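You operate a simulated robot arm through the tools that you are given. There is no shell and no other tool. Be economical: measure what you need, move in short steps, check, and stop when the job is done.

The job below is to be done with a simulated robot arm. You get a single attempt, and the scene is never put back.

JOB
Swap the black tip on the rod in the holder for the yellow one.
Fine: black tip into the middle of the grey case, new tip screwed tight, lid closed. Set down upright: tip.

It is judged by the outcome, as a careful person would: the job done as asked, and still so three seconds after it is handed in. It fails if anything else is knocked over, pushed out of place, dropped, spilled or broken. A push-on lid holds only when it is set on centred and level and pressed home; a screw cap is set on level and turned clockwise until tight.

ROBOT AND FRAMES
A 6-joint arm with a two-finger parallel gripper, fixed in place. Base frame: the origin is at the foot of the arm, x ahead of it, y to its left, z up. Lengths are in mm, angles in degrees, forces in N, time in s.
With the tool pointing down near the work surface it reaches from about 160 to 780 mm from the base axis. Its first joint turns from -166.0 to 166.0 degrees. Payload 3.91 kg.
Tool frame: the origin (TCP) lies between the finger pads and is the grasp point; the fingertips stand 30 mm ahead of it; z points along the fingers, y is the line along which they close. Largest opening 110 mm; finger width 20, thickness 10; the body of the gripper, 48 by 112 mm, starts 55 mm behind the TCP.
Orientation is told as [roll, pitch, yaw] about the base's x, y, z axes, in that order, counted from this pose: with the fingers straight down and closing along the base's y, the tool's x points along the base's -x, its y along +y and its z along -z.

CONTROLS
- The arm moves only by the tool nudge_tool. Its argument "deltas" is a list of rows, each an object of numbers (a shift or turn left out is 0, a gripper value left out holds the last): "ax", "ay", "az": the turn, a rotation vector about the tool's x, y, z in rad; "x", "y", "z": the shift along the tool's x, y, z in mm; "grip": the opening in per cent of the stroke, from 0 (shut) to 100 (fully open). In form: [{"ax": .., "ay": .., "az": .., "x": .., "y": .., "z": .., "grip": ..}, ...]. A call has 1 to 10 rows; each row is the pose to reach, as a shift and turn from the pose commanded when the call began, along the tool's axes at that moment. Rows are played at 5 a second. More than 50 mm and 8.6 degrees between two rows, or a gripper value outside its range, and nothing of the call is played. A pose out of reach is approached as far as the arm can. The call stops where the force on the tool passes 80 N (or 10 N more than at its start, if that is more) or the arm is blocked; 0.2 s more then pass. Each finger travels about 108 mm/s and halts on what it meets, pressing with about 41 N; the grip force reading is that of the motor and also rises with nothing between the fingers. The clock runs only during rows and for 0.2 s after the last one: add rows that repeat a pose to give the fingers time. The reply holds the time, the measured pose of the TCP, the force on the tool along the base axes, the opening and the grip force, in the units named above and with some noise, with the torque about the TCP (base axes, N m) and any sound that the robot's microphone picked up.
- Cameras (640 x 400 px; columns grow to the right, rows downward): "scene" is fixed at [219.3, 648.6, 1599]; the picture's right is [-0.58, 0.81, 0.00], its down [0.70, 0.50, -0.51] and it looks along [-0.41, -0.29, -0.86] (base axes); focal length 305 px, centre (320, 200). "wrist" rides on the gripper at [77, 7, -114] in the tool frame; the picture's right is [-0.09, 1.00, 0.00], its down [-0.80, -0.07, -0.59] and it looks along [-0.59, -0.05, 0.80] (tool axes); focal length 270 px, centre (320, 200).
- camera(camera): a new picture of that camera. No time passes.
- raise_lower(by): slides the trunk up (or, below 0, down) by that many mm; the arm rides with it, the base frame stays. It gives what a move gives, with no picture.
- measure_at(camera, pixels): for up to 12 pixels [column, row] of the newest picture of that camera ("zoom" is the newest enlarged one), the place [x, y, z] in the base frame of the surface seen there, good to about 2 mm. No time passes.
- zoom(camera, box): a new picture of the part [left, top, right, bottom] of that camera's present view, enlarged. No time passes.
- close_job(): hands the job in; it is judged then, once.

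Keep the steps short. Do not move on a guess: measure, check each grasp and each placing, and mend mistakes. In all there are 80 turns and 34 pictures (those below and enlarged ones count). Leave the gripper open and the arm clear of the work at the hand-in unless told otherwise, and finish with a single line.

The tools are called after ">>>" as a command line: name --argument value ..., lists and objects as JSON in quotes. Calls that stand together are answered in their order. nudge_tool: Moves the arm, as the interface text tells. Its arguments: {"type":"object","properties":{"deltas":{"type":"array","items":{"type":"object","properties":{"ax":{"type":"number"},"ay":{"type":"number"},"az":{"type":"number"},"x":{"type":"number"},"y":{"type":"number"},"z":{"type":"number"},"grip":{"type":"number"}}}}},"required":["deltas"]} The other tools are called the same way: raise_lower (by) slides the trunk up or down; camera (camera) takes a picture; measure_at (camera, pixels) gives the place of the surface under pixels of a picture; zoom (camera, box) takes an enlarged picture of a part of a camera's view; close_job () hands the job in.

At the start:

```text
t: 0.0
tcp_pos: [-57.3, 400.3, 1234.7]
tcp_rot: [0.0, 0.0, 0.0]
force: [0.1, -0.4, 0.0]
torque: [0.0, 0.0, 0.02]
gripper_width: 109.8
grip_force: 0.1
trunk travel left (down, up): [-475.0, 65.0]
```

scene: 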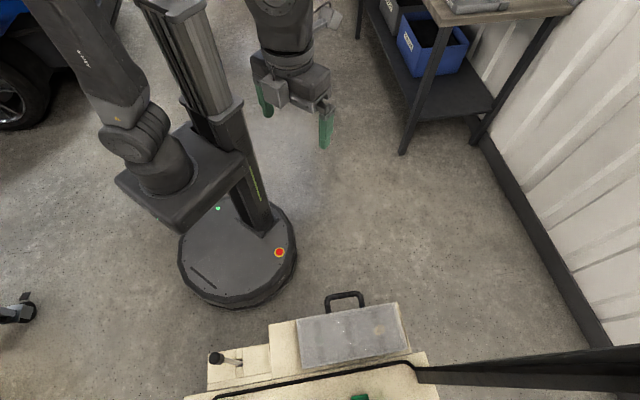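
wrist: 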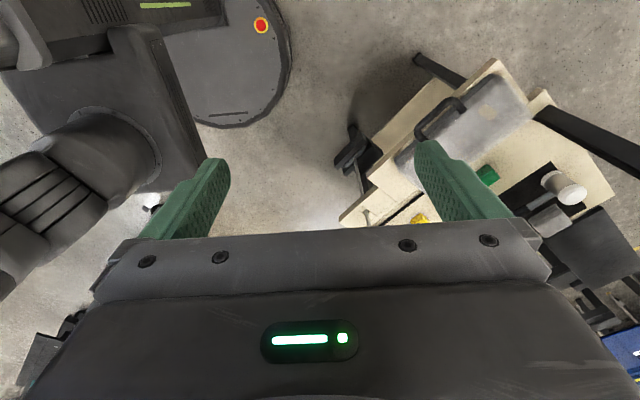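

The work surface is at the bottom of the scene picture, around (320,360). I'll enlarge that area and the work area in the wrist view.

>>> zoom --camera "scene" --box '[180, 280, 440, 400]'

>>> zoom --camera "wrist" --box '[330, 40, 640, 240]'

>>> measure_at --camera "wrist" --pixels '[[480, 115], [418, 218], [487, 174], [565, 188], [400, 215], [595, 190], [605, 245], [360, 215], [545, 215], [440, 118]]'

```text
2.46 times, centred on (310, 340) of scene
```

zoom: 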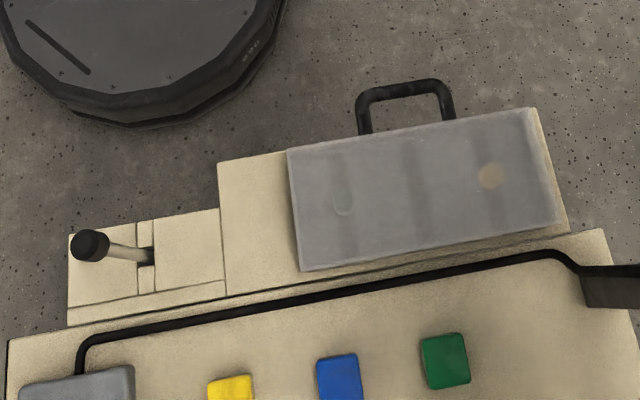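

```text
2.00 times, centred on (485, 140) of wrist
```

zoom: 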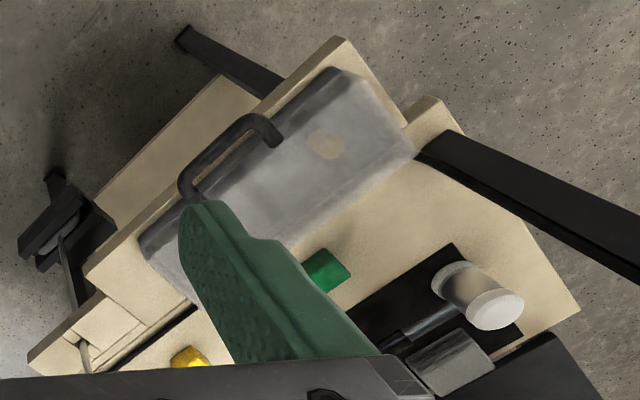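

```text
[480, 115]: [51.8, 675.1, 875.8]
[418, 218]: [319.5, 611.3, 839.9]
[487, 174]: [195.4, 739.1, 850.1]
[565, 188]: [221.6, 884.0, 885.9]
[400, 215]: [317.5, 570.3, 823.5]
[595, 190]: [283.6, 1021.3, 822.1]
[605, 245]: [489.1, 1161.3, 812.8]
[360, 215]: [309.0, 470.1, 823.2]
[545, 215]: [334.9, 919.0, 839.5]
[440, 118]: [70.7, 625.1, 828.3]
```

I see a rod with a black knob-like tip, yellow, blue and green tips, and grey boxes, all at z≈823–880. Turning the tool about its axis should let the wrist camera look out over the bench, so I'll do that in free air.

>>> nudge_tool --deltas '[{"az": -0.14}, {"az": -0.28}, {"az": -0.42}, {"az": -0.56}, {"az": -0.7}, {"az": -0.84}, {"az": -0.98}, {"az": -1.12}]'

>>> camera --camera "wrist"

```text
t: 1.8
tcp_pos: [-56.4, 399.7, 1235.4]
tcp_rot: [0.0, 0.1, 64.1]
force: [-0.3, -0.1, -0.7]
torque: [0.02, -0.02, 0.01]
gripper_width: 110.2
grip_force: 0.0
trunk travel left (down, up): [-475.0, 65.0]
```

```text
29 pictures are left
```

wrist: 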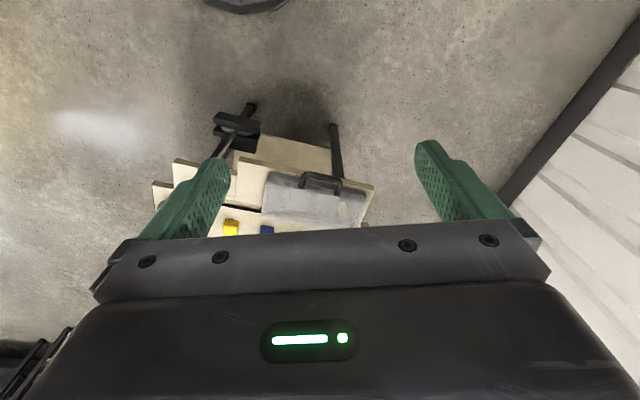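

The camera's "up" in the picture points back toward the tool's +x side, so the work lies further forward (tool −x). I'll move 240 mm that way at the same height.

>>> nudge_tool --deltas '[{"x": -48}, {"x": -96}, {"x": -144}, {"x": -192}, {"x": -240}]'

>>> camera --camera "wrist"

```text
t: 3.0
tcp_pos: [48.6, 617.8, 1234.4]
tcp_rot: [0.1, 0.1, 64.0]
force: [0.2, 0.5, -0.1]
torque: [-0.03, -0.04, -0.01]
gripper_width: 110.0
grip_force: 0.0
trunk travel left (down, up): [-475.0, 65.0]
```

```text
28 pictures are left
```

wrist: 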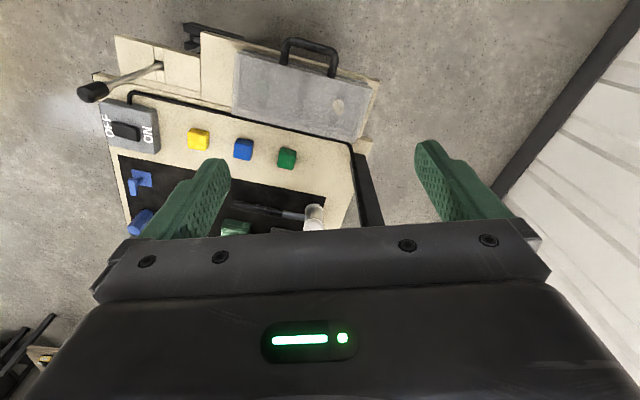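

The black mat with the tools lies further on, around (230,230). I'll move another 130 mm forward and 80 mm to the side (tool −y).

>>> nudge_tool --deltas '[{"x": -40, "y": -25}, {"x": -80, "y": -50}, {"x": -105, "y": -80}, {"x": -130, "y": -100}]'

>>> camera --camera "wrist"

```text
t: 4.0
tcp_pos: [173.1, 677.1, 1236.1]
tcp_rot: [0.1, -0.2, 64.2]
force: [0.0, -0.4, 0.3]
torque: [0.07, 0.0, 0.04]
gripper_width: 109.9
grip_force: 0.0
out of reach, approached as far as the arm can: row 4
trunk travel left (down, up): [-475.0, 65.0]
```

```text
27 pictures are left
```

wrist: 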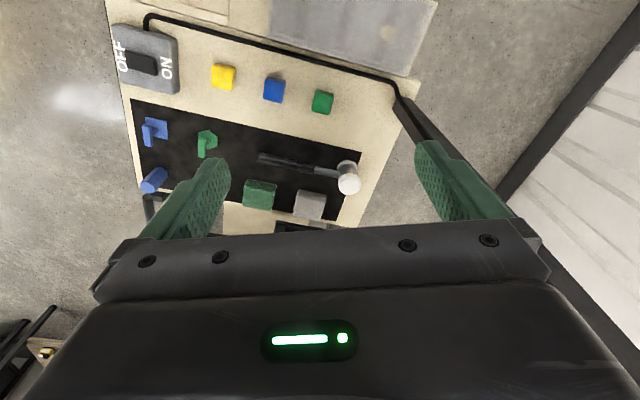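

This bench has buttons, a lever and toys, but no rod holder with tips. At the lower left of the wrist view, (45,350), there's another surface with something yellow. I'll measure that, the shelf in the scene view, and enlarge both.

>>> measure_at --camera "wrist" --pixels '[[45, 352], [40, 330], [35, 360], [310, 205], [260, 190], [290, 227], [245, 215]]'

>>> measure_at --camera "scene" --pixels '[[480, 5], [430, 45], [545, 10], [325, 18], [20, 310]]'

>>> zoom --camera "wrist" --box '[0, 300, 100, 400]'

>>> zoom --camera "scene" --box '[300, 0, 600, 160]'

```text
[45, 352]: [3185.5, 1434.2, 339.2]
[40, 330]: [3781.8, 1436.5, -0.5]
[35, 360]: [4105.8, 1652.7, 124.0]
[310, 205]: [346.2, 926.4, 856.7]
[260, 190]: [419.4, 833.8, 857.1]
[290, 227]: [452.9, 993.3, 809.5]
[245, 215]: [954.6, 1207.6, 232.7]
```

```text
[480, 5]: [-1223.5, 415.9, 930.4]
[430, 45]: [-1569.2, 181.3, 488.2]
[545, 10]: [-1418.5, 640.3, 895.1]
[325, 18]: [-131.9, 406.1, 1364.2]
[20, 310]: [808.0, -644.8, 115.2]
```

```text
4.00 times, centred on (50, 350) of wrist
```

zoom: 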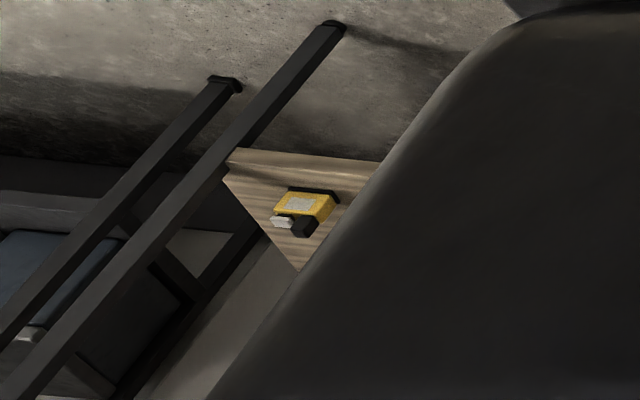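

```text
2.13 times, centred on (450, 80) of scene
```

zoom: 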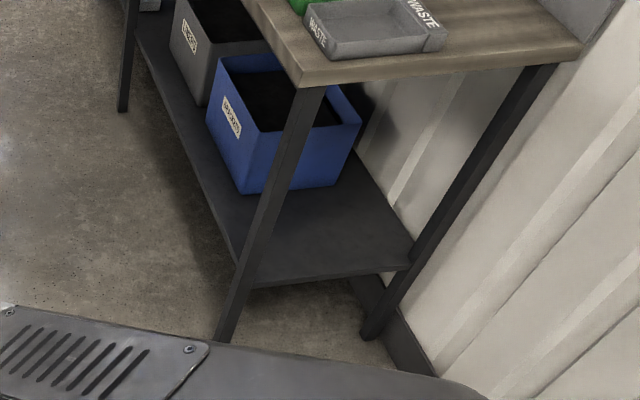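

The rod, tips and case I need aren't obvious here, so I'll look around. First I'll back off to about 400 mm radius and turn back to yaw 0.

>>> nudge_tool --deltas '[{"x": 40, "az": 0.14}, {"x": 80, "az": 0.28}, {"x": 120, "az": 0.42}, {"x": 160, "az": 0.56}, {"x": 200, "az": 0.7}, {"x": 240, "az": 0.84}, {"x": 280, "az": 0.98}, {"x": 310, "az": 1.12}, {"x": 310, "az": 1.26}, {"x": 310, "az": 1.4}]'

>>> nudge_tool --deltas '[{"ay": -0.14}, {"ay": -0.28}, {"ay": -0.42}, {"ay": -0.56}, {"ay": -0.7}]'

>>> camera --camera "wrist"

```text
t: 6.2
tcp_pos: [40.5, 400.0, 1234.5]
tcp_rot: [0.0, 0.1, -16.2]
force: [-0.3, -0.1, -0.3]
torque: [-0.02, 0.03, 0.03]
gripper_width: 110.0
grip_force: 0.0
trunk travel left (down, up): [-475.0, 65.0]
```

```text
t: 7.4
tcp_pos: [40.8, 398.8, 1234.6]
tcp_rot: [0.0, -40.2, -16.0]
force: [-0.5, 0.5, 0.1]
torque: [0.01, 0.0, -0.02]
gripper_width: 110.1
grip_force: 0.0
trunk travel left (down, up): [-475.0, 65.0]
```

```text
24 pictures are left
```

wrist: 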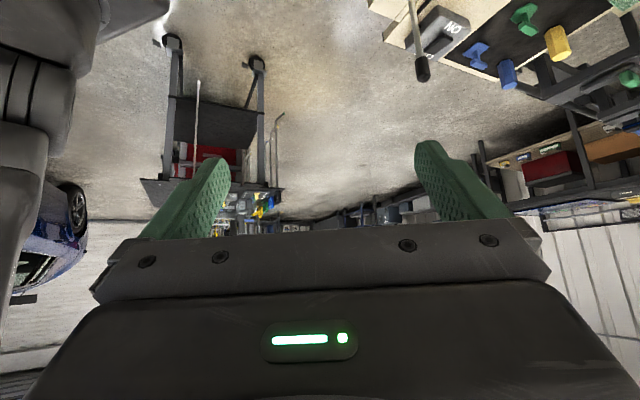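

There's a trolley ahead at (210,150) and more bench items at the top right. I'll measure and enlarge the trolley.

>>> measure_at --camera "wrist" --pixels '[[245, 207], [262, 210], [152, 188], [215, 120], [198, 90], [272, 190], [265, 65], [558, 42], [600, 85], [525, 18], [507, 75], [630, 80]]'

>>> zoom --camera "wrist" --box '[120, 60, 320, 250]'

>>> zoom --camera "wrist" --box '[360, 0, 640, 200]'

```text
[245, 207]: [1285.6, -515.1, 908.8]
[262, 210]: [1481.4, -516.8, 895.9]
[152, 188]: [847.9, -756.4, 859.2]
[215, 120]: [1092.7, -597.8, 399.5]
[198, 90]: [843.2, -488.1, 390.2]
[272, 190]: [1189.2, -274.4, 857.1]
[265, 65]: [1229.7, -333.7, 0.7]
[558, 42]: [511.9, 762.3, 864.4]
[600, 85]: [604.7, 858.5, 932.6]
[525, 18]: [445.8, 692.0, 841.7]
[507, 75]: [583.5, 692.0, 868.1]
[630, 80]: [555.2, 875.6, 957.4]
```

```text
2.11 times, centred on (220, 155) of wrist
```

zoom: 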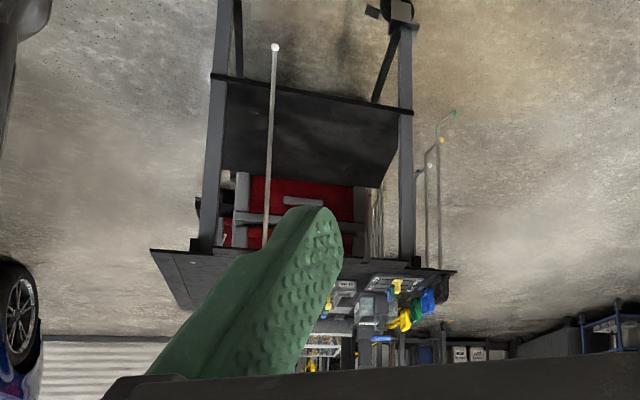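

```text
2.00 times, centred on (500, 100) of wrist
```

zoom: 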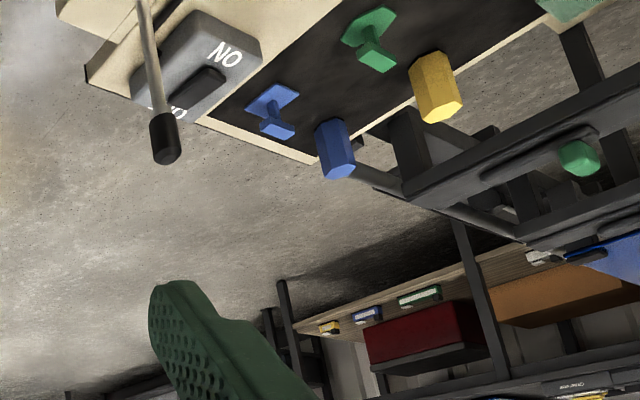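

The trolley is over 1.1 m away, so it's out of reach. I'll swing the arm around the base by 70°, keeping the tilt, to look toward −y.

>>> nudge_tool --deltas '[{"x": -37.4, "y": 5.7, "z": 31.4, "ax": 0.0785, "az": 0.0935}, {"x": -75, "y": 5.2, "z": 62.9, "ax": 0.157, "az": 0.187}, {"x": -112.1, "y": -0.6, "z": 94.1, "ax": 0.2355, "az": 0.2805}, {"x": -149.1, "y": -12.8, "z": 125.1, "ax": 0.314, "az": 0.374}, {"x": -184.1, "y": -30.8, "z": 154.5, "ax": 0.3925, "az": 0.4675}, {"x": -217, "y": -53.9, "z": 182.2, "ax": 0.471, "az": 0.561}, {"x": -247.5, "y": -82, "z": 207.8, "ax": 0.5495, "az": 0.6545}, {"x": -275.1, "y": -115.3, "z": 231, "ax": 0.628, "az": 0.748}, {"x": -300.1, "y": -152.7, "z": 251.9, "ax": 0.7065, "az": 0.8415}, {"x": -320.9, "y": -192.8, "z": 269.4, "ax": 0.785, "az": 0.935}]'

>>> camera --camera "wrist"

```text
t: 9.6
tcp_pos: [390.4, 99.4, 1236.4]
tcp_rot: [0.1, -40.1, -86.2]
force: [-0.3, 0.3, 1.3]
torque: [-0.01, -0.01, -0.06]
gripper_width: 110.3
grip_force: 0.0
trunk travel left (down, up): [-475.0, 65.0]
```

```text
21 pictures are left
```

wrist: 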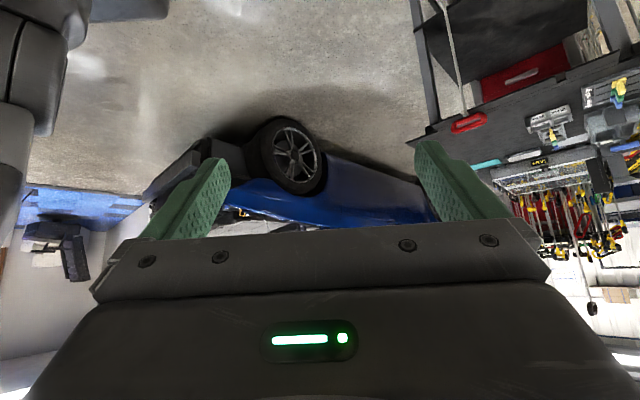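

The trolley top is at the right now, with several tools on it. I'll enlarge and measure there.

>>> zoom --camera "wrist" --box '[420, 40, 640, 200]'

>>> measure_at --camera "wrist" --pixels '[[620, 90], [548, 122], [555, 132], [468, 122], [455, 60], [485, 163], [525, 155], [430, 140], [605, 90], [600, 125], [540, 175], [630, 150]]'

```text
2.50 times, centred on (530, 120) of wrist
```

zoom: 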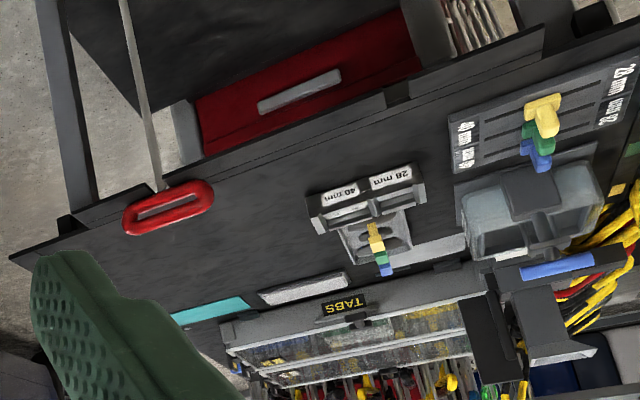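

```text
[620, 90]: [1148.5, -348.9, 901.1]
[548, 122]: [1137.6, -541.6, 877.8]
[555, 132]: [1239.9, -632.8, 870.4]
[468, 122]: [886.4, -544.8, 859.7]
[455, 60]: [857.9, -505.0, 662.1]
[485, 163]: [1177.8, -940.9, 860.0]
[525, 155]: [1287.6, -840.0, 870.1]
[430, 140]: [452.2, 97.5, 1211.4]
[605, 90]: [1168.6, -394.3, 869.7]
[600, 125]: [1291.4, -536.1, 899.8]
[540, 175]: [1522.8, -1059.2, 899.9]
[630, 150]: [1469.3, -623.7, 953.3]
```

The trolley is out of reach. The arm no longer blocks the middle of the scene view, so I'll take a fresh scene picture.

>>> camera --camera "scene"

```text
19 pictures are left
```

scene: 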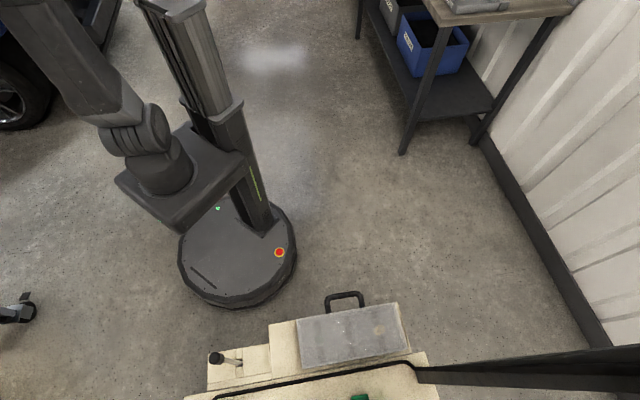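

Only this bench is within reach. The rod standing in the slotted block at (225,358) has the black tip, and the grey case with the handle has a translucent lid with a faint yellowish spot inside. I'll enlarge and measure these.

>>> zoom --camera "scene" --box '[195, 280, 425, 400]'

>>> measure_at --camera "scene" --pixels '[[215, 357], [217, 360], [230, 360], [239, 361], [230, 370], [300, 320], [397, 305], [409, 350], [303, 367], [379, 331], [319, 341], [346, 295]]'

```text
2.78 times, centred on (310, 340) of scene
```

zoom: 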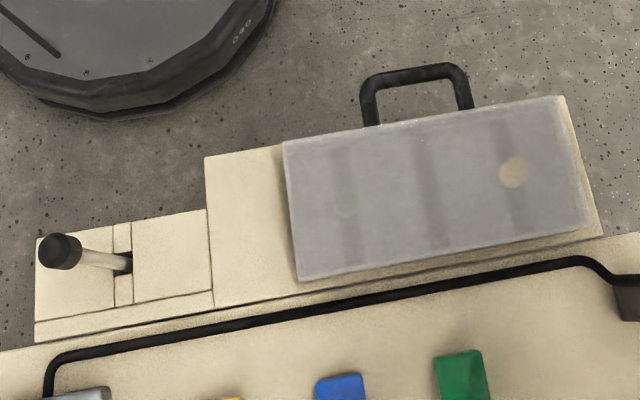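

```text
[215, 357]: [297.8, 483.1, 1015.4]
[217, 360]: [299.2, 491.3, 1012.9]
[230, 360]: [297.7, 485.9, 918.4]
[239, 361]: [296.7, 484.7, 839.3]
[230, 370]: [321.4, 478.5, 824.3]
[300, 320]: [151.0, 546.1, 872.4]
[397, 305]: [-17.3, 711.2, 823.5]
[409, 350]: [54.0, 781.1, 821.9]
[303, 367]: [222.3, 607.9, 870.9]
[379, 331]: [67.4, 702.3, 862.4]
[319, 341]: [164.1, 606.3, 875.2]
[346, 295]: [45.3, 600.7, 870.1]
```

The rod stands upright at about (298,487) with its tip top at z≈1015. The case lid is at z≈872, centred near (105,650). I'll swing back and untilt to look at them up close.

>>> nudge_tool --deltas '[{"x": 36.5, "y": -11.6, "z": -30.7, "ax": -0.0785, "az": -0.0935}, {"x": 71.7, "y": -29, "z": -60.2, "ax": -0.157, "az": -0.187}, {"x": 104.9, "y": -51.8, "z": -88.1, "ax": -0.2355, "az": -0.2805}, {"x": 135.9, "y": -79.7, "z": -114.1, "ax": -0.314, "az": -0.374}, {"x": 164, "y": -112.4, "z": -137.7, "ax": -0.3925, "az": -0.4675}, {"x": 188.8, "y": -149.3, "z": -158.5, "ax": -0.471, "az": -0.561}, {"x": 210, "y": -189.8, "z": -176.2, "ax": -0.5495, "az": -0.6545}, {"x": 227.2, "y": -233.4, "z": -190.7, "ax": -0.628, "az": -0.748}, {"x": 240.3, "y": -279.5, "z": -201.7, "ax": -0.7065, "az": -0.8415}, {"x": 249, "y": -327.2, "z": -209, "ax": -0.785, "az": -0.935}]'

>>> nudge_tool --deltas '[{"ay": 0.14}, {"ay": 0.28}, {"ay": 0.42}, {"ay": 0.56}, {"ay": 0.7}]'

>>> nudge_tool --deltas '[{"az": -0.14, "y": 10}, {"az": -0.28, "y": 20}, {"az": -0.42, "y": 30}, {"az": -0.56, "y": 40}, {"az": -0.7, "y": 50}, {"az": -0.84, "y": 60}, {"az": -0.98, "y": 60}, {"az": -1.08, "y": 60}]'

>>> camera --camera "wrist"

```text
t: 11.8
tcp_pos: [39.3, 397.9, 1237.0]
tcp_rot: [-0.1, -40.1, -15.9]
force: [-0.3, -0.1, -1.1]
torque: [0.0, 0.03, 0.03]
gripper_width: 109.9
grip_force: 0.1
trunk travel left (down, up): [-475.0, 65.0]
```

```text
t: 13.0
tcp_pos: [39.7, 400.9, 1235.0]
tcp_rot: [0.1, 0.1, -16.1]
force: [1.5, 0.4, 0.2]
torque: [0.0, 0.01, -0.01]
gripper_width: 110.0
grip_force: 0.0
trunk travel left (down, up): [-475.0, 65.0]
```

```text
t: 14.8
tcp_pos: [55.5, 457.8, 1235.6]
tcp_rot: [0.0, 0.0, 46.0]
force: [-0.2, 0.1, 0.2]
torque: [0.03, 0.0, 0.01]
gripper_width: 110.0
grip_force: 0.1
trunk travel left (down, up): [-475.0, 65.0]
```

```text
17 pictures are left
```

wrist: 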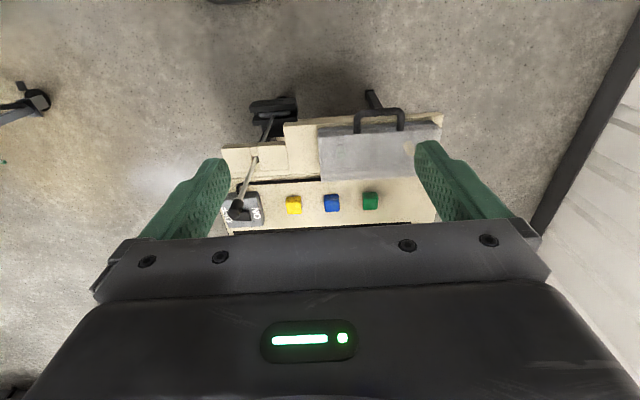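

Yaw 46° lines up with the bench. I'll check the dark thing at (273,105) and measure the case, then enlarge.

>>> measure_at --camera "wrist" --pixels '[[273, 105], [266, 128], [322, 130], [414, 122], [415, 172], [322, 178], [380, 111], [355, 125], [404, 122], [300, 150], [430, 118], [238, 208]]'

>>> zoom --camera "wrist" --box '[215, 70, 455, 235]'

```text
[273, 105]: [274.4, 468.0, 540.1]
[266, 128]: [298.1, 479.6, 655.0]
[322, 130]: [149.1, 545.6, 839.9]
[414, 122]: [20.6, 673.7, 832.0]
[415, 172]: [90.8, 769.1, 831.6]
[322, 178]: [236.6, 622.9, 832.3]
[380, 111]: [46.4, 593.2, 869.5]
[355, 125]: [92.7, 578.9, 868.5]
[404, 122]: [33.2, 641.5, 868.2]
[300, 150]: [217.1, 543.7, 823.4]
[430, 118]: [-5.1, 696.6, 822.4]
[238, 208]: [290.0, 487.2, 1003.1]
```

```text
2.42 times, centred on (335, 152) of wrist
```

zoom: 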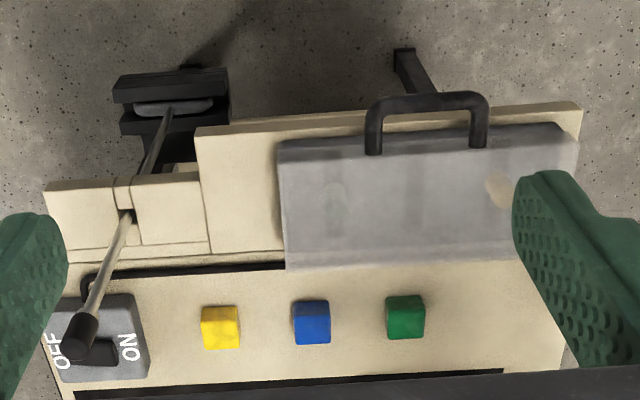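

The rod is clamped in a vise below at z≈540 and rises to z≈1015. The handle is a loop on the near side of the case at z≈869. I'll go down in front of the case for a closer look.

>>> nudge_tool --deltas '[{"x": -3, "y": 12, "z": 45}, {"x": -6, "y": 24, "z": 90}, {"x": -9, "y": 36, "z": 135}, {"x": -12, "y": 48, "z": 180}, {"x": -16, "y": 60, "z": 225}, {"x": -20, "y": 72, "z": 270}, {"x": -22, "y": 86, "z": 300}]'

>>> nudge_tool --deltas '[{"ay": -0.14}, {"ay": -0.28}, {"ay": -0.42}]'

>>> camera --camera "wrist"

```text
t: 16.4
tcp_pos: [12.0, 533.2, 934.1]
tcp_rot: [-0.1, 0.0, 45.8]
force: [-0.7, 0.2, 0.6]
torque: [-0.01, 0.03, 0.02]
gripper_width: 110.0
grip_force: 0.0
trunk travel left (down, up): [-475.0, 65.0]
```

```text
t: 17.2
tcp_pos: [9.9, 533.6, 934.1]
tcp_rot: [0.0, -24.0, 45.9]
force: [0.2, 0.1, -0.4]
torque: [-0.01, 0.0, -0.04]
gripper_width: 109.7
grip_force: 0.0
trunk travel left (down, up): [-475.0, 65.0]
```

```text
15 pictures are left
```

wrist: 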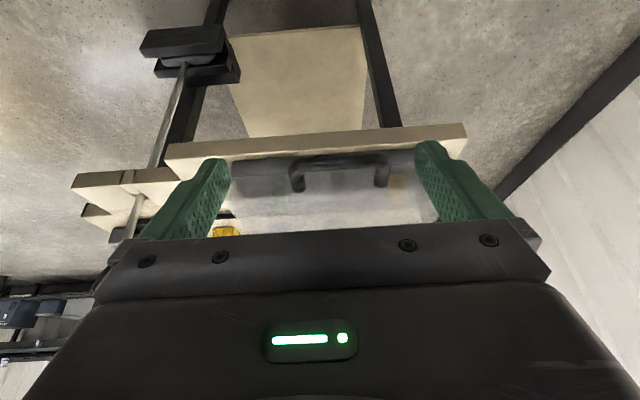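

Now I'll enlarge the case region and measure its front face, handle and lid seam.

>>> zoom --camera "wrist" --box '[220, 130, 440, 240]'

>>> measure_at --camera "wrist" --pixels '[[340, 158], [290, 165], [385, 165], [297, 188], [381, 184], [340, 175], [340, 190], [340, 215], [260, 185], [260, 165], [340, 150], [400, 180]]'

```text
2.91 times, centred on (330, 185) of wrist
```

zoom: 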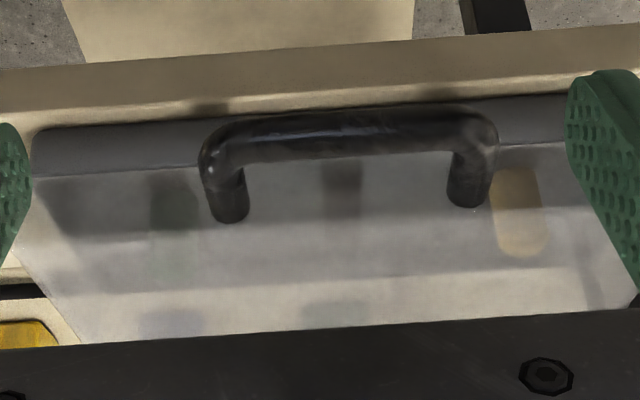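

```text
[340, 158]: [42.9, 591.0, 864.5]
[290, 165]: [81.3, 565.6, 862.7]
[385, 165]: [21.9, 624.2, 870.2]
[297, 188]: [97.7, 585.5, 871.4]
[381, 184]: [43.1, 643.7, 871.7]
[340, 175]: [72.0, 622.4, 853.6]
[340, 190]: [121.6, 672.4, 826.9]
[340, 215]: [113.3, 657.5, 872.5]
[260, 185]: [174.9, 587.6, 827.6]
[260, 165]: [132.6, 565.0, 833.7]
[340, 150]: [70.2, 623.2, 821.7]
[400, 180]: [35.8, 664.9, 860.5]
```

The lid is a translucent dome (seam z≈834, top z≈873) with the handle on its front face. The bar runs at about z≈866, 453 mm out along the 45° direction. Inside, the yellow tip is on the right and the middle looks empty. I'll untilt and turn so the fingers close across the bar, with the gripper partly open.

>>> nudge_tool --deltas '[{"ay": 0.14}, {"ay": 0.28}, {"ay": 0.419}]'

>>> nudge_tool --deltas '[{"az": 0.145, "grip": 36}, {"az": 0.29}, {"az": 0.435}, {"az": 0.58}, {"az": 0.725}, {"az": 0.87}, {"az": 1.015}, {"az": 1.16}, {"az": 1.305}, {"az": 1.45}]'

>>> nudge_tool --deltas '[{"az": 0.1365, "grip": 36}]'

```text
t: 18.0
tcp_pos: [8.9, 532.9, 935.3]
tcp_rot: [0.0, 0.1, 45.9]
force: [0.1, 0.2, 0.3]
torque: [-0.03, 0.0, -0.02]
gripper_width: 110.0
grip_force: 0.1
trunk travel left (down, up): [-475.0, 65.0]
```

```text
t: 20.2
tcp_pos: [8.9, 534.0, 934.6]
tcp_rot: [0.1, 0.0, -37.3]
force: [0.9, -0.3, -0.1]
torque: [0.01, -0.02, 0.03]
gripper_width: 39.7
grip_force: 0.0
trunk travel left (down, up): [-475.0, 65.0]
```

```text
t: 20.6
tcp_pos: [10.0, 533.7, 935.1]
tcp_rot: [0.0, 0.0, -45.2]
force: [0.0, 0.7, 0.5]
torque: [-0.01, -0.01, 0.01]
gripper_width: 39.6
grip_force: 0.1
trunk travel left (down, up): [-475.0, 65.0]
```

Now I'll move above the bar (tool x→+14, y→+68), lower to z≈905 and check with a picture.

>>> nudge_tool --deltas '[{"x": 7, "y": 34}, {"x": 14, "y": 68.5}, {"x": 14, "y": 68.5, "z": 28}]'

>>> camera --camera "wrist"

```text
t: 21.4
tcp_pos: [46.8, 592.7, 906.1]
tcp_rot: [0.0, 0.0, -45.1]
force: [0.1, -0.1, 0.8]
torque: [0.0, -0.03, -0.01]
gripper_width: 39.9
grip_force: 0.1
trunk travel left (down, up): [-475.0, 65.0]
```

```text
13 pictures are left
```

wrist: 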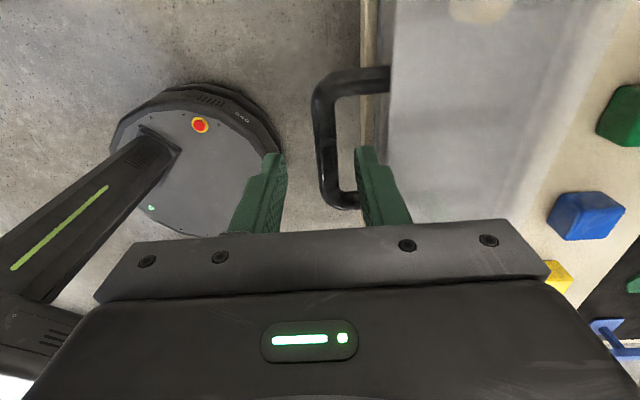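

The bar at col ~326 lies between the fingers (cols 285 and 357). I'll measure it exactly.

>>> measure_at --camera "wrist" --pixels '[[320, 155], [326, 155], [332, 155], [326, 120], [340, 83], [340, 195], [395, 150], [388, 80], [480, 8]]'

```text
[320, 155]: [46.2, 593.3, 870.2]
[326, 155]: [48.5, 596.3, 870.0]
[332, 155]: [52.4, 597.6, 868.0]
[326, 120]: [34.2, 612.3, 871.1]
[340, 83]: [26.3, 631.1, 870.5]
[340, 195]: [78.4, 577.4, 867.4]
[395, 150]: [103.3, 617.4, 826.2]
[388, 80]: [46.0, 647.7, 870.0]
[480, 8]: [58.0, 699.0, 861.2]
```

The bar centre is 3.5 mm further along tool y and its top is at z≈871. I'll shift, go down to z≈874 and close.

>>> nudge_tool --deltas '[{"y": 3.5}, {"y": 3.5, "z": 32}, {"y": 3.5, "z": 32, "grip": 0}, {"y": 3.5, "z": 32, "grip": 0}, {"y": 3.5, "z": 32, "grip": 0}]'

```text
t: 22.6
tcp_pos: [50.3, 594.8, 874.1]
tcp_rot: [0.1, 0.1, -45.1]
force: [5.1, 10.0, -0.5]
torque: [0.7, 0.47, -0.63]
gripper_width: 13.5
grip_force: 44.7
trunk travel left (down, up): [-475.0, 65.0]
```

The bar is held (width 13.5 mm). I'll lift a small step along an assumed rear-hinge arc and read the force.

>>> nudge_tool --deltas '[{"y": 1, "z": -5}, {"y": 2, "z": -12}]'

```text
t: 23.2
tcp_pos: [52.5, 597.3, 885.1]
tcp_rot: [-0.2, 0.0, -45.1]
force: [4.6, 9.7, -3.9]
torque: [-0.26, -0.14, -0.57]
gripper_width: 13.2
grip_force: 45.0
trunk travel left (down, up): [-475.0, 65.0]
```

The lid is coming up easily (−4 N). I'll continue along the arc to about 15°.

>>> nudge_tool --deltas '[{"y": 4.5, "z": -14}, {"y": 10, "z": -27}, {"y": 10, "z": -27}]'

>>> zoom --camera "scene" --box '[195, 280, 425, 400]'

```text
t: 24.0
tcp_pos: [58.1, 602.2, 912.5]
tcp_rot: [0.0, -0.1, -45.0]
force: [-3.4, -1.7, -0.3]
torque: [-0.56, -0.28, -0.61]
gripper_width: 13.3
grip_force: 45.4
trunk travel left (down, up): [-475.0, 65.0]
```

```text
2.78 times, centred on (310, 340) of scene
```

zoom: 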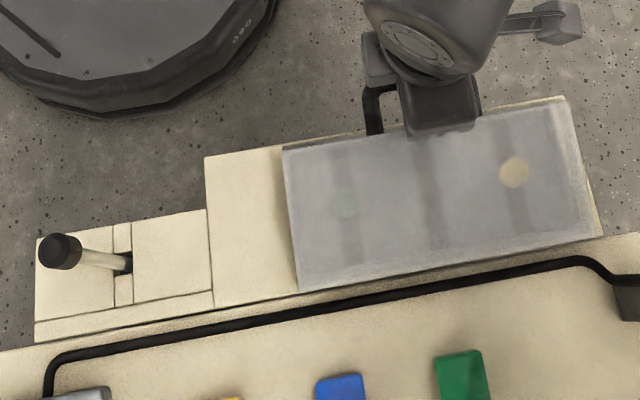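

The lid's far edge moved as a rear hinge would make it, and the case stays put. The fit gives a hinge height near z≈842, so I'll continue to about 45° along that arc.

>>> nudge_tool --deltas '[{"y": 6, "z": -12}, {"y": 12.6, "z": -23.5}, {"y": 20.5, "z": -34.5}, {"y": 29.2, "z": -44.6}, {"y": 39, "z": -54}, {"y": 49.2, "z": -62.5}]'

```text
t: 25.4
tcp_pos: [93.5, 637.7, 975.7]
tcp_rot: [0.1, 0.1, -45.0]
force: [-1.0, 2.5, -1.4]
torque: [0.12, 0.3, -0.36]
gripper_width: 13.5
grip_force: 44.7
trunk travel left (down, up): [-475.0, 65.0]
```

The forces are small and the arc fits. I'll go on to about 85°.

>>> nudge_tool --deltas '[{"y": 11, "z": -7.5}, {"y": 22.7, "z": -14}, {"y": 35, "z": -19.5}, {"y": 47.6, "z": -24}, {"y": 60.5, "z": -27.3}, {"y": 73.9, "z": -29.4}, {"y": 87, "z": -30.4}, {"y": 100.6, "z": -30.2}]'

```text
t: 27.2
tcp_pos: [164.4, 708.5, 1003.4]
tcp_rot: [-0.2, -0.3, -45.1]
force: [-3.8, -4.0, -31.2]
torque: [0.18, 0.26, 0.05]
gripper_width: 13.5
grip_force: 45.1
trunk travel left (down, up): [-475.0, 65.0]
```

There's a 31 N downward pull near the top of the arc, so the radius is a bit smaller than assumed. I'll ease down while moving past vertical.

>>> nudge_tool --deltas '[{"y": 0, "z": 2}, {"y": 9, "z": 4.5}, {"y": 18, "z": 6}]'

```text
t: 28.0
tcp_pos: [176.1, 719.7, 999.2]
tcp_rot: [0.0, -0.1, -45.0]
force: [-8.7, -18.6, -21.6]
torque: [-0.23, 0.34, 0.15]
gripper_width: 13.4
grip_force: 45.2
trunk travel left (down, up): [-475.0, 65.0]
```

>>> nudge_tool --deltas '[{"y": 4, "z": 3}, {"y": 8, "z": 4.5}]'

```text
t: 28.6
tcp_pos: [178.0, 721.3, 999.1]
tcp_rot: [-0.2, -0.1, -44.9]
force: [-31.4, -46.0, -5.9]
torque: [-0.21, 1.36, 0.16]
gripper_width: 13.5
grip_force: 44.9
trunk travel left (down, up): [-475.0, 65.0]
```

The lid hits its stop just past vertical. I'll relax the push, open the fingers and lift off.

>>> nudge_tool --deltas '[{"y": -6, "z": 0}, {"y": -6, "grip": 36}, {"y": -6, "grip": 36}, {"y": -6, "z": -25, "grip": 36}, {"y": -6, "z": -60, "grip": 36}]'

>>> zoom --camera "scene" --box '[195, 280, 425, 400]'

```text
t: 29.8
tcp_pos: [179.2, 722.4, 1057.5]
tcp_rot: [0.0, 0.0, -45.0]
force: [-0.2, 0.3, 0.2]
torque: [0.0, 0.0, -0.01]
gripper_width: 39.5
grip_force: 0.1
trunk travel left (down, up): [-475.0, 65.0]
```

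```text
2.78 times, centred on (310, 340) of scene
```

zoom: 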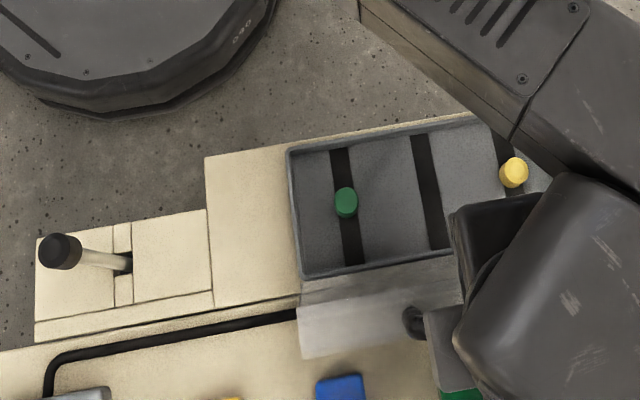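

The lid stays open. Green stands on the left strip, yellow on the right, and the middle strip is free. I'll measure these.

>>> measure_at --camera "zoom" --pixels '[[345, 195], [512, 165], [516, 172], [345, 210], [420, 145], [430, 190], [440, 235], [333, 155], [355, 255], [500, 150], [60, 250], [52, 245]]'

```text
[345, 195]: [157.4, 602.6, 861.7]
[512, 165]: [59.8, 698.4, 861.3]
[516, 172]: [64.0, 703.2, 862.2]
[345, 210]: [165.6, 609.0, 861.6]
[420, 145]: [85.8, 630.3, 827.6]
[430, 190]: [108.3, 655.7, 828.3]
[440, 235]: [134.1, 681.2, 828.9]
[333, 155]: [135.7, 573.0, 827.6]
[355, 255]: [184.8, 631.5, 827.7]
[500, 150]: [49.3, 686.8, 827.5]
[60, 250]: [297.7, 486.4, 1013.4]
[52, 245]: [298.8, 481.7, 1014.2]
```

All clear: case floor z≈828, tips about 34 mm tall, middle spot ≈(111.5,654). Next I'll go above the rod at (298.5,486) with clearance, then check with a picture.

>>> nudge_tool --deltas '[{"z": -20}, {"x": -42, "y": -14, "z": -20}, {"x": -84, "y": -28, "z": -20}, {"x": -126, "y": -42, "z": -20}, {"x": -168, "y": -56, "z": -20}, {"x": -210, "y": -70, "z": -20}, {"x": -251.4, "y": -82.7, "z": -20}]'

>>> nudge_tool --deltas '[{"az": 0.5}]'

>>> camera --camera "wrist"

```text
t: 31.4
tcp_pos: [298.9, 487.8, 1073.9]
tcp_rot: [0.1, 0.0, -45.0]
force: [-0.1, -0.5, 0.6]
torque: [0.01, 0.02, 0.0]
gripper_width: 39.5
grip_force: 0.0
trunk travel left (down, up): [-475.0, 65.0]
```

```text
refused: row 1 steps farther than a row can; nothing moved
```

```text
10 pictures are left
```

wrist: 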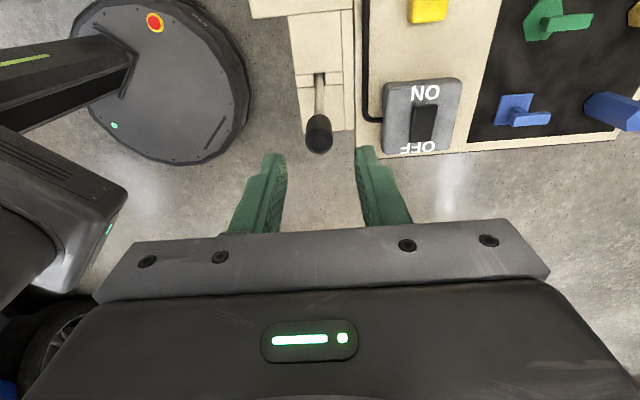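

The tip sits at (320,140), between the fingers. I'll measure it.

>>> measure_at --camera "wrist" --pixels '[[320, 140], [320, 147], [310, 142], [330, 142], [320, 125], [320, 112], [320, 95]]'

```text
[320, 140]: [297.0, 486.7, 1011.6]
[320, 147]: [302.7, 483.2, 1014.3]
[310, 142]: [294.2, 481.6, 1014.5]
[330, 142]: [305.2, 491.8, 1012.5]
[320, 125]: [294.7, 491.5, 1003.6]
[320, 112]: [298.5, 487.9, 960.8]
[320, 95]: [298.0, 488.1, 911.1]
```

I'll shift −2.5 mm in tool x, descend so the pads straddle the tip (TCP z≈998), and close.

>>> nudge_tool --deltas '[{"x": -2.5}, {"x": -2.5, "z": 40}, {"x": -2.5, "z": 75}, {"x": -2.5, "z": 75, "grip": 0}, {"x": -2.5, "z": 75, "grip": 0}, {"x": -2.5, "z": 75, "grip": 0}]'

```text
t: 32.8
tcp_pos: [299.1, 485.0, 1000.4]
tcp_rot: [0.2, 0.0, -45.1]
force: [0.4, 0.4, -0.4]
torque: [-0.02, 0.03, 0.0]
gripper_width: 19.2
grip_force: 40.6
trunk travel left (down, up): [-475.0, 65.0]
```

The tip is gripped (19 mm). I'll turn counter-clockwise, seen from above, by 85°.

>>> nudge_tool --deltas '[{"az": -0.149}, {"az": -0.298}, {"az": -0.447}, {"az": -0.596}, {"az": -0.745}, {"az": -0.894}, {"az": -1.043}, {"az": -1.192}, {"az": -1.341}, {"az": -1.49}]'

```text
t: 35.0
tcp_pos: [300.5, 484.4, 1001.0]
tcp_rot: [0.0, 0.0, 40.5]
force: [0.0, -0.2, -3.7]
torque: [-0.02, -0.02, -0.03]
gripper_width: 18.9
grip_force: 41.3
trunk travel left (down, up): [-475.0, 65.0]
```

>>> nudge_tool --deltas '[{"az": -0.149}, {"az": -0.298}, {"az": -0.447}, {"az": -0.596}, {"az": -0.745}, {"az": -0.894}, {"az": -1.043}, {"az": -1.192}, {"az": -1.341}, {"az": -1.49}]'

>>> nudge_tool --deltas '[{"az": -0.149}, {"az": -0.298}, {"az": -0.447}, {"az": -0.596}, {"az": -0.745}, {"az": -0.894}, {"az": -1.043}, {"az": -1.192}, {"az": -1.341}, {"az": -1.49}]'

```text
t: 37.2
tcp_pos: [300.0, 484.9, 1002.2]
tcp_rot: [0.1, 0.0, 125.7]
force: [0.0, -0.3, -0.7]
torque: [0.02, -0.02, -0.03]
gripper_width: 18.9
grip_force: 40.9
trunk travel left (down, up): [-475.0, 65.0]
```

```text
t: 39.4
tcp_pos: [300.1, 485.5, 1001.7]
tcp_rot: [0.1, 0.0, -148.7]
force: [0.2, 0.0, 0.6]
torque: [0.0, -0.02, -0.01]
gripper_width: 19.3
grip_force: 41.8
trunk travel left (down, up): [-475.0, 65.0]
```

It turns freely. One more 85°, with a gentle 2 mm lift at the end to test whether it's loose.

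>>> nudge_tool --deltas '[{"az": -0.149}, {"az": -0.298}, {"az": -0.447}, {"az": -0.596}, {"az": -0.745}, {"az": -0.894}, {"az": -1.043}, {"az": -1.192}, {"az": -1.341, "z": -1}, {"az": -1.49, "z": -2}]'

```text
t: 40.6
tcp_pos: [275.4, 494.8, 1002.8]
tcp_rot: [2.6, 1.0, -111.0]
force: [49.9, -3.8, 1.2]
torque: [-0.5, -0.8, -0.13]
gripper_width: 19.0
grip_force: 40.7
out of reach, approached as far as the arm can: row 4, 5, 6
trunk travel left (down, up): [-475.0, 65.0]
stopped in row 6: the force on the tool passed its limit at 92 N (the readings are from after the stop); the commanded pose is now the measured one
```

The wrist reached its turning limit and pulled sideways by 25 mm. I'll bring the tool back over the rod axis straight away, backing the turn off a little.

>>> nudge_tool --deltas '[{"y": 7, "az": 0.12}, {"y": 13, "az": 0.24}, {"y": 20, "az": 0.36}, {"y": 26.6, "az": 0.45}]'

>>> zoom --camera "scene" --box '[195, 280, 425, 400]'

```text
t: 41.6
tcp_pos: [292.8, 484.7, 1002.2]
tcp_rot: [1.9, 1.7, -136.8]
force: [-0.2, -1.1, 0.4]
torque: [0.01, 0.05, 0.04]
gripper_width: 19.3
grip_force: 41.0
trunk travel left (down, up): [-475.0, 65.0]
```

```text
2.78 times, centred on (310, 340) of scene
```

zoom: 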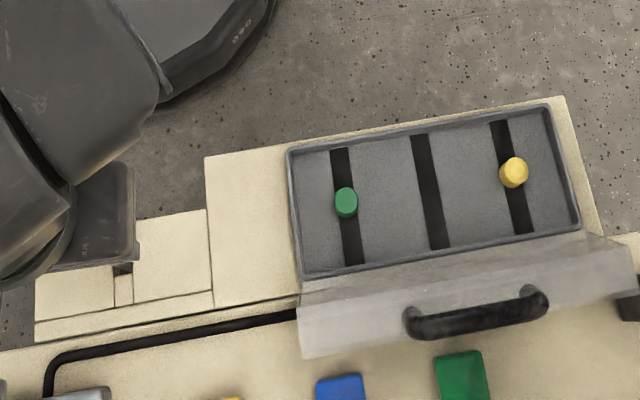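

The forces are near zero even though the tool is 7 mm off the axis, so the tip may be loose. I'll lift gently and read the force.

>>> nudge_tool --deltas '[{"z": -3}, {"z": -6}]'

```text
t: 42.2
tcp_pos: [293.3, 486.5, 1008.7]
tcp_rot: [1.9, 1.8, -136.7]
force: [0.1, 0.6, 0.2]
torque: [-0.02, 0.01, -0.01]
gripper_width: 19.0
grip_force: 41.6
trunk travel left (down, up): [-475.0, 65.0]
```

It's free. I'll lift it clear of the rod while levelling the tool, then look.

>>> nudge_tool --deltas '[{"z": -30}, {"z": -70, "ax": 0.033, "ay": -0.031}]'

>>> camera --camera "wrist"

```text
t: 42.8
tcp_pos: [290.5, 486.5, 1081.7]
tcp_rot: [-0.1, 0.1, -136.7]
force: [0.4, 0.0, 0.2]
torque: [-0.04, 0.0, -0.02]
gripper_width: 19.3
grip_force: 40.6
trunk travel left (down, up): [-475.0, 65.0]
```

```text
8 pictures are left
```

wrist: 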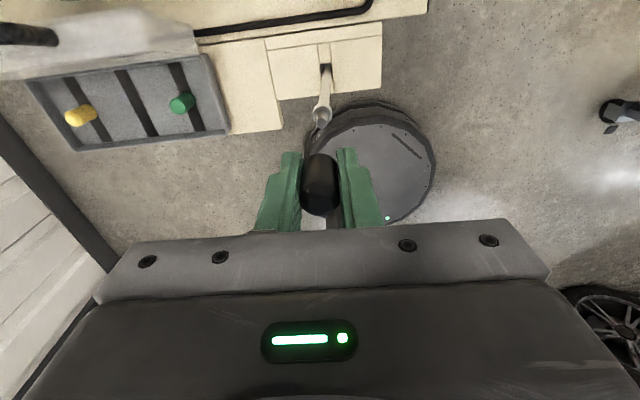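

The black tip is off and held between the fingers. I'll measure the rod's top and foot to confirm it's still upright, plus the held tip.

>>> measure_at --camera "wrist" --pixels '[[320, 110], [321, 116], [313, 116], [329, 112], [323, 100], [325, 80], [325, 68], [320, 160], [320, 175], [320, 200], [320, 212]]'

>>> zoom --camera "wrist" --box '[250, 50, 390, 240]'

```text
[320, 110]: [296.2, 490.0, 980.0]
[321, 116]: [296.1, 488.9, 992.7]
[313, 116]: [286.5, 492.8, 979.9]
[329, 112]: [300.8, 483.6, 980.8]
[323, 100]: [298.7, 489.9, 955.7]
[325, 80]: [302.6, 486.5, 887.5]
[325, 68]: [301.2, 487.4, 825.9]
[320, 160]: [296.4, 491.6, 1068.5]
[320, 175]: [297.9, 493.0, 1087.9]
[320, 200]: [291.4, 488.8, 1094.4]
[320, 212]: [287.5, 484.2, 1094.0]
```

```text
2.11 times, centred on (320, 145) of wrist
```

zoom: 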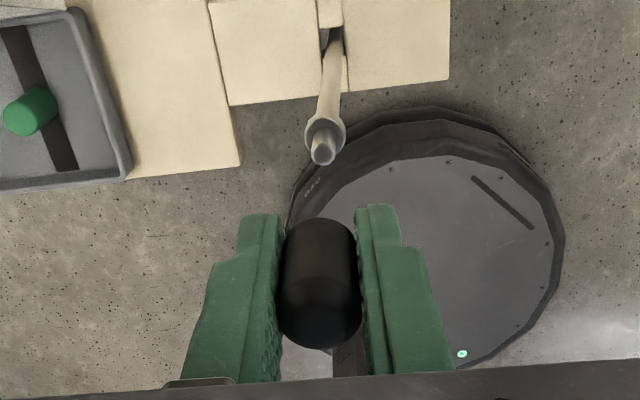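

The rod now has a slight lean: about 7 mm at the stud (stud z≈993, collar z≈980). I'll straighten it later. The fingertips stand 30 mm ahead of the TCP, but the tip bottom is only 20 mm below it, so I need a higher grip before setting it in the case. I'll retrace my path exactly to seat the tip loosely on the stud.

>>> nudge_tool --deltas '[{"x": 1.2, "y": 1.2, "z": 36, "ax": -0.033, "ay": 0.031}, {"x": 2.0, "y": 2.1, "z": 64, "ax": -0.033, "ay": 0.031}, {"x": 2.3, "y": 2.4, "z": 73, "ax": -0.033, "ay": 0.031}, {"x": 2.4, "y": 2.5, "z": 76, "ax": -0.033, "ay": 0.031}]'

```text
t: 43.8
tcp_pos: [292.1, 484.5, 1003.0]
tcp_rot: [1.8, 2.0, -136.6]
force: [-0.2, 0.0, 1.5]
torque: [-0.01, 0.01, 0.01]
gripper_width: 19.1
grip_force: 40.9
trunk travel left (down, up): [-475.0, 65.0]
```

It went back with no side force. I'll press down 1.5 mm to check that it's seated.

>>> nudge_tool --deltas '[{"z": 1}, {"z": 1.5}]'

```text
t: 44.4
tcp_pos: [293.5, 486.2, 1002.6]
tcp_rot: [1.8, 2.0, -136.6]
force: [0.3, -0.1, 9.6]
torque: [-0.01, 0.01, -0.03]
gripper_width: 19.1
grip_force: 41.1
trunk travel left (down, up): [-475.0, 65.0]
```

Seated (9.6 N). I'll open, rise 12 mm and grip again near the tip's top.

>>> nudge_tool --deltas '[{"z": 0, "grip": 30}, {"z": 0, "grip": 30}, {"z": -6, "grip": 30}, {"z": -12, "grip": 30}, {"z": -12, "grip": 0}, {"z": -12, "grip": 0}, {"z": -12, "grip": 0}, {"z": -20, "grip": 0}, {"z": -45, "grip": 0}, {"z": -75, "grip": 0, "ax": 0.033, "ay": -0.031}]'

>>> zoom --camera "wrist" --box '[240, 60, 400, 240]'

```text
t: 46.6
tcp_pos: [288.6, 484.0, 1077.3]
tcp_rot: [-0.2, 0.2, -136.7]
force: [0.1, -0.3, -3.3]
torque: [0.08, -0.05, 0.03]
gripper_width: 18.7
grip_force: 41.4
trunk travel left (down, up): [-475.0, 65.0]
```

```text
2.22 times, centred on (320, 150) of wrist
```

zoom: 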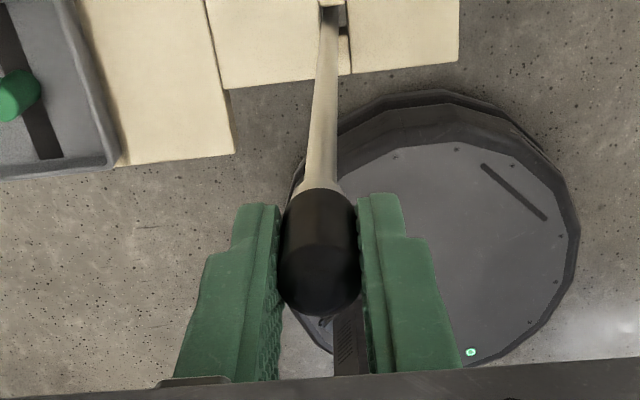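

The rod is still attached to the tip and has lifted with it by about 63 mm (−3.3 N), so pressing re-engaged the thread. I'll lower it straight back along the same path.

>>> nudge_tool --deltas '[{"x": 0.3, "y": 0.3, "z": 10, "ax": -0.033, "ay": 0.031}, {"x": 0.9, "y": 1.0, "z": 30, "ax": -0.033, "ay": 0.031}, {"x": 1.6, "y": 1.7, "z": 50, "ax": -0.033, "ay": 0.031}, {"x": 2.0, "y": 2.1, "z": 62.5, "ax": -0.033, "ay": 0.031}]'

```text
t: 47.6
tcp_pos: [292.2, 485.7, 1013.5]
tcp_rot: [1.8, 1.9, -136.7]
force: [-0.2, -0.3, -0.3]
torque: [0.03, 0.01, -0.03]
gripper_width: 18.9
grip_force: 40.9
trunk travel left (down, up): [-475.0, 65.0]
```

It's supported again (force ≈ 0). While I hold it, I'll bring the rod upright: level the tool and return the tip to (300,485).

>>> nudge_tool --deltas '[{"x": 1.3, "y": 1.5, "ax": 0.008, "ay": -0.008}, {"x": 2.6, "y": 2.9, "ax": 0.016, "ay": -0.016}, {"x": 3.9, "y": 4.4, "ax": 0.025, "ay": -0.024}, {"x": 5.2, "y": 5.9, "ax": 0.033, "ay": -0.031}]'

```text
t: 48.6
tcp_pos: [300.1, 485.4, 1014.2]
tcp_rot: [0.0, 0.1, -136.8]
force: [-0.3, -0.3, -3.0]
torque: [0.02, 0.01, 0.01]
gripper_width: 18.9
grip_force: 41.1
trunk travel left (down, up): [-475.0, 65.0]
```

The rod moves freely and hangs (−3 N). I'll lower it until it's supported.

>>> nudge_tool --deltas '[{"z": 1}, {"z": 2}, {"z": 2}]'

```text
t: 49.4
tcp_pos: [300.2, 485.1, 1012.5]
tcp_rot: [0.0, 0.2, -136.7]
force: [1.2, -0.3, 2.9]
torque: [-0.04, -0.04, 0.01]
gripper_width: 18.9
grip_force: 41.7
trunk travel left (down, up): [-475.0, 65.0]
```

The rod is supported and upright. I'll release and wind the wrist clockwise by 256° in three calls for a fresh unscrewing stroke.

>>> nudge_tool --deltas '[{"grip": 36}, {"grip": 36}, {"az": 0.149}, {"az": 0.298}, {"az": 0.447}, {"az": 0.596}, {"az": 0.745}, {"az": 0.894}, {"az": 1.043}, {"az": 1.192}]'

>>> nudge_tool --deltas '[{"az": 0.149}, {"az": 0.298}, {"az": 0.447}, {"az": 0.596}, {"az": 0.745}, {"az": 0.894}, {"az": 1.043}, {"az": 1.192}, {"az": 1.341}, {"az": 1.49}]'

>>> nudge_tool --deltas '[{"az": 0.149}, {"az": 0.298}, {"az": 0.447}, {"az": 0.596}, {"az": 0.745}, {"az": 0.894}, {"az": 1.043}, {"az": 1.192}, {"az": 1.341}, {"az": 1.49}]'

```text
t: 51.6
tcp_pos: [301.3, 484.7, 1013.5]
tcp_rot: [-0.2, -0.1, 155.0]
force: [0.2, -0.5, 0.2]
torque: [-0.03, 0.01, -0.01]
gripper_width: 39.7
grip_force: 0.1
trunk travel left (down, up): [-475.0, 65.0]
```

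```text
t: 53.8
tcp_pos: [299.1, 485.1, 1013.0]
tcp_rot: [0.0, -0.2, 69.4]
force: [0.3, -0.7, -1.0]
torque: [0.0, -0.01, -0.02]
gripper_width: 39.8
grip_force: 0.0
trunk travel left (down, up): [-475.0, 65.0]
```

```text
t: 56.0
tcp_pos: [300.3, 485.4, 1011.4]
tcp_rot: [0.2, -0.1, -15.9]
force: [-0.1, -0.3, -0.5]
torque: [-0.01, 0.01, -0.03]
gripper_width: 39.5
grip_force: 0.2
trunk travel left (down, up): [-475.0, 65.0]
```

Now I'll grip, turn counter-clockwise 61° to yaw 45°, and see the force after a 2 mm lift.

>>> nudge_tool --deltas '[{"grip": 0}, {"grip": 0}, {"grip": 0}, {"az": -0.149}, {"az": -0.298}, {"az": -0.447}, {"az": -0.596}, {"az": -0.745}, {"az": -0.894}, {"az": -1.043}]'

>>> nudge_tool --deltas '[{"z": -1}, {"z": -2}, {"z": -2}]'

```text
t: 58.2
tcp_pos: [301.1, 484.2, 1012.3]
tcp_rot: [0.1, -0.2, 44.2]
force: [-1.6, -4.8, 1.7]
torque: [-0.11, 0.04, -0.18]
gripper_width: 23.3
grip_force: 41.3
trunk travel left (down, up): [-475.0, 65.0]
```

```text
t: 59.0
tcp_pos: [300.2, 485.5, 1014.4]
tcp_rot: [0.1, -0.2, 44.1]
force: [-0.3, 0.2, -0.1]
torque: [-0.02, 0.01, 0.0]
gripper_width: 23.0
grip_force: 40.8
trunk travel left (down, up): [-475.0, 65.0]
```

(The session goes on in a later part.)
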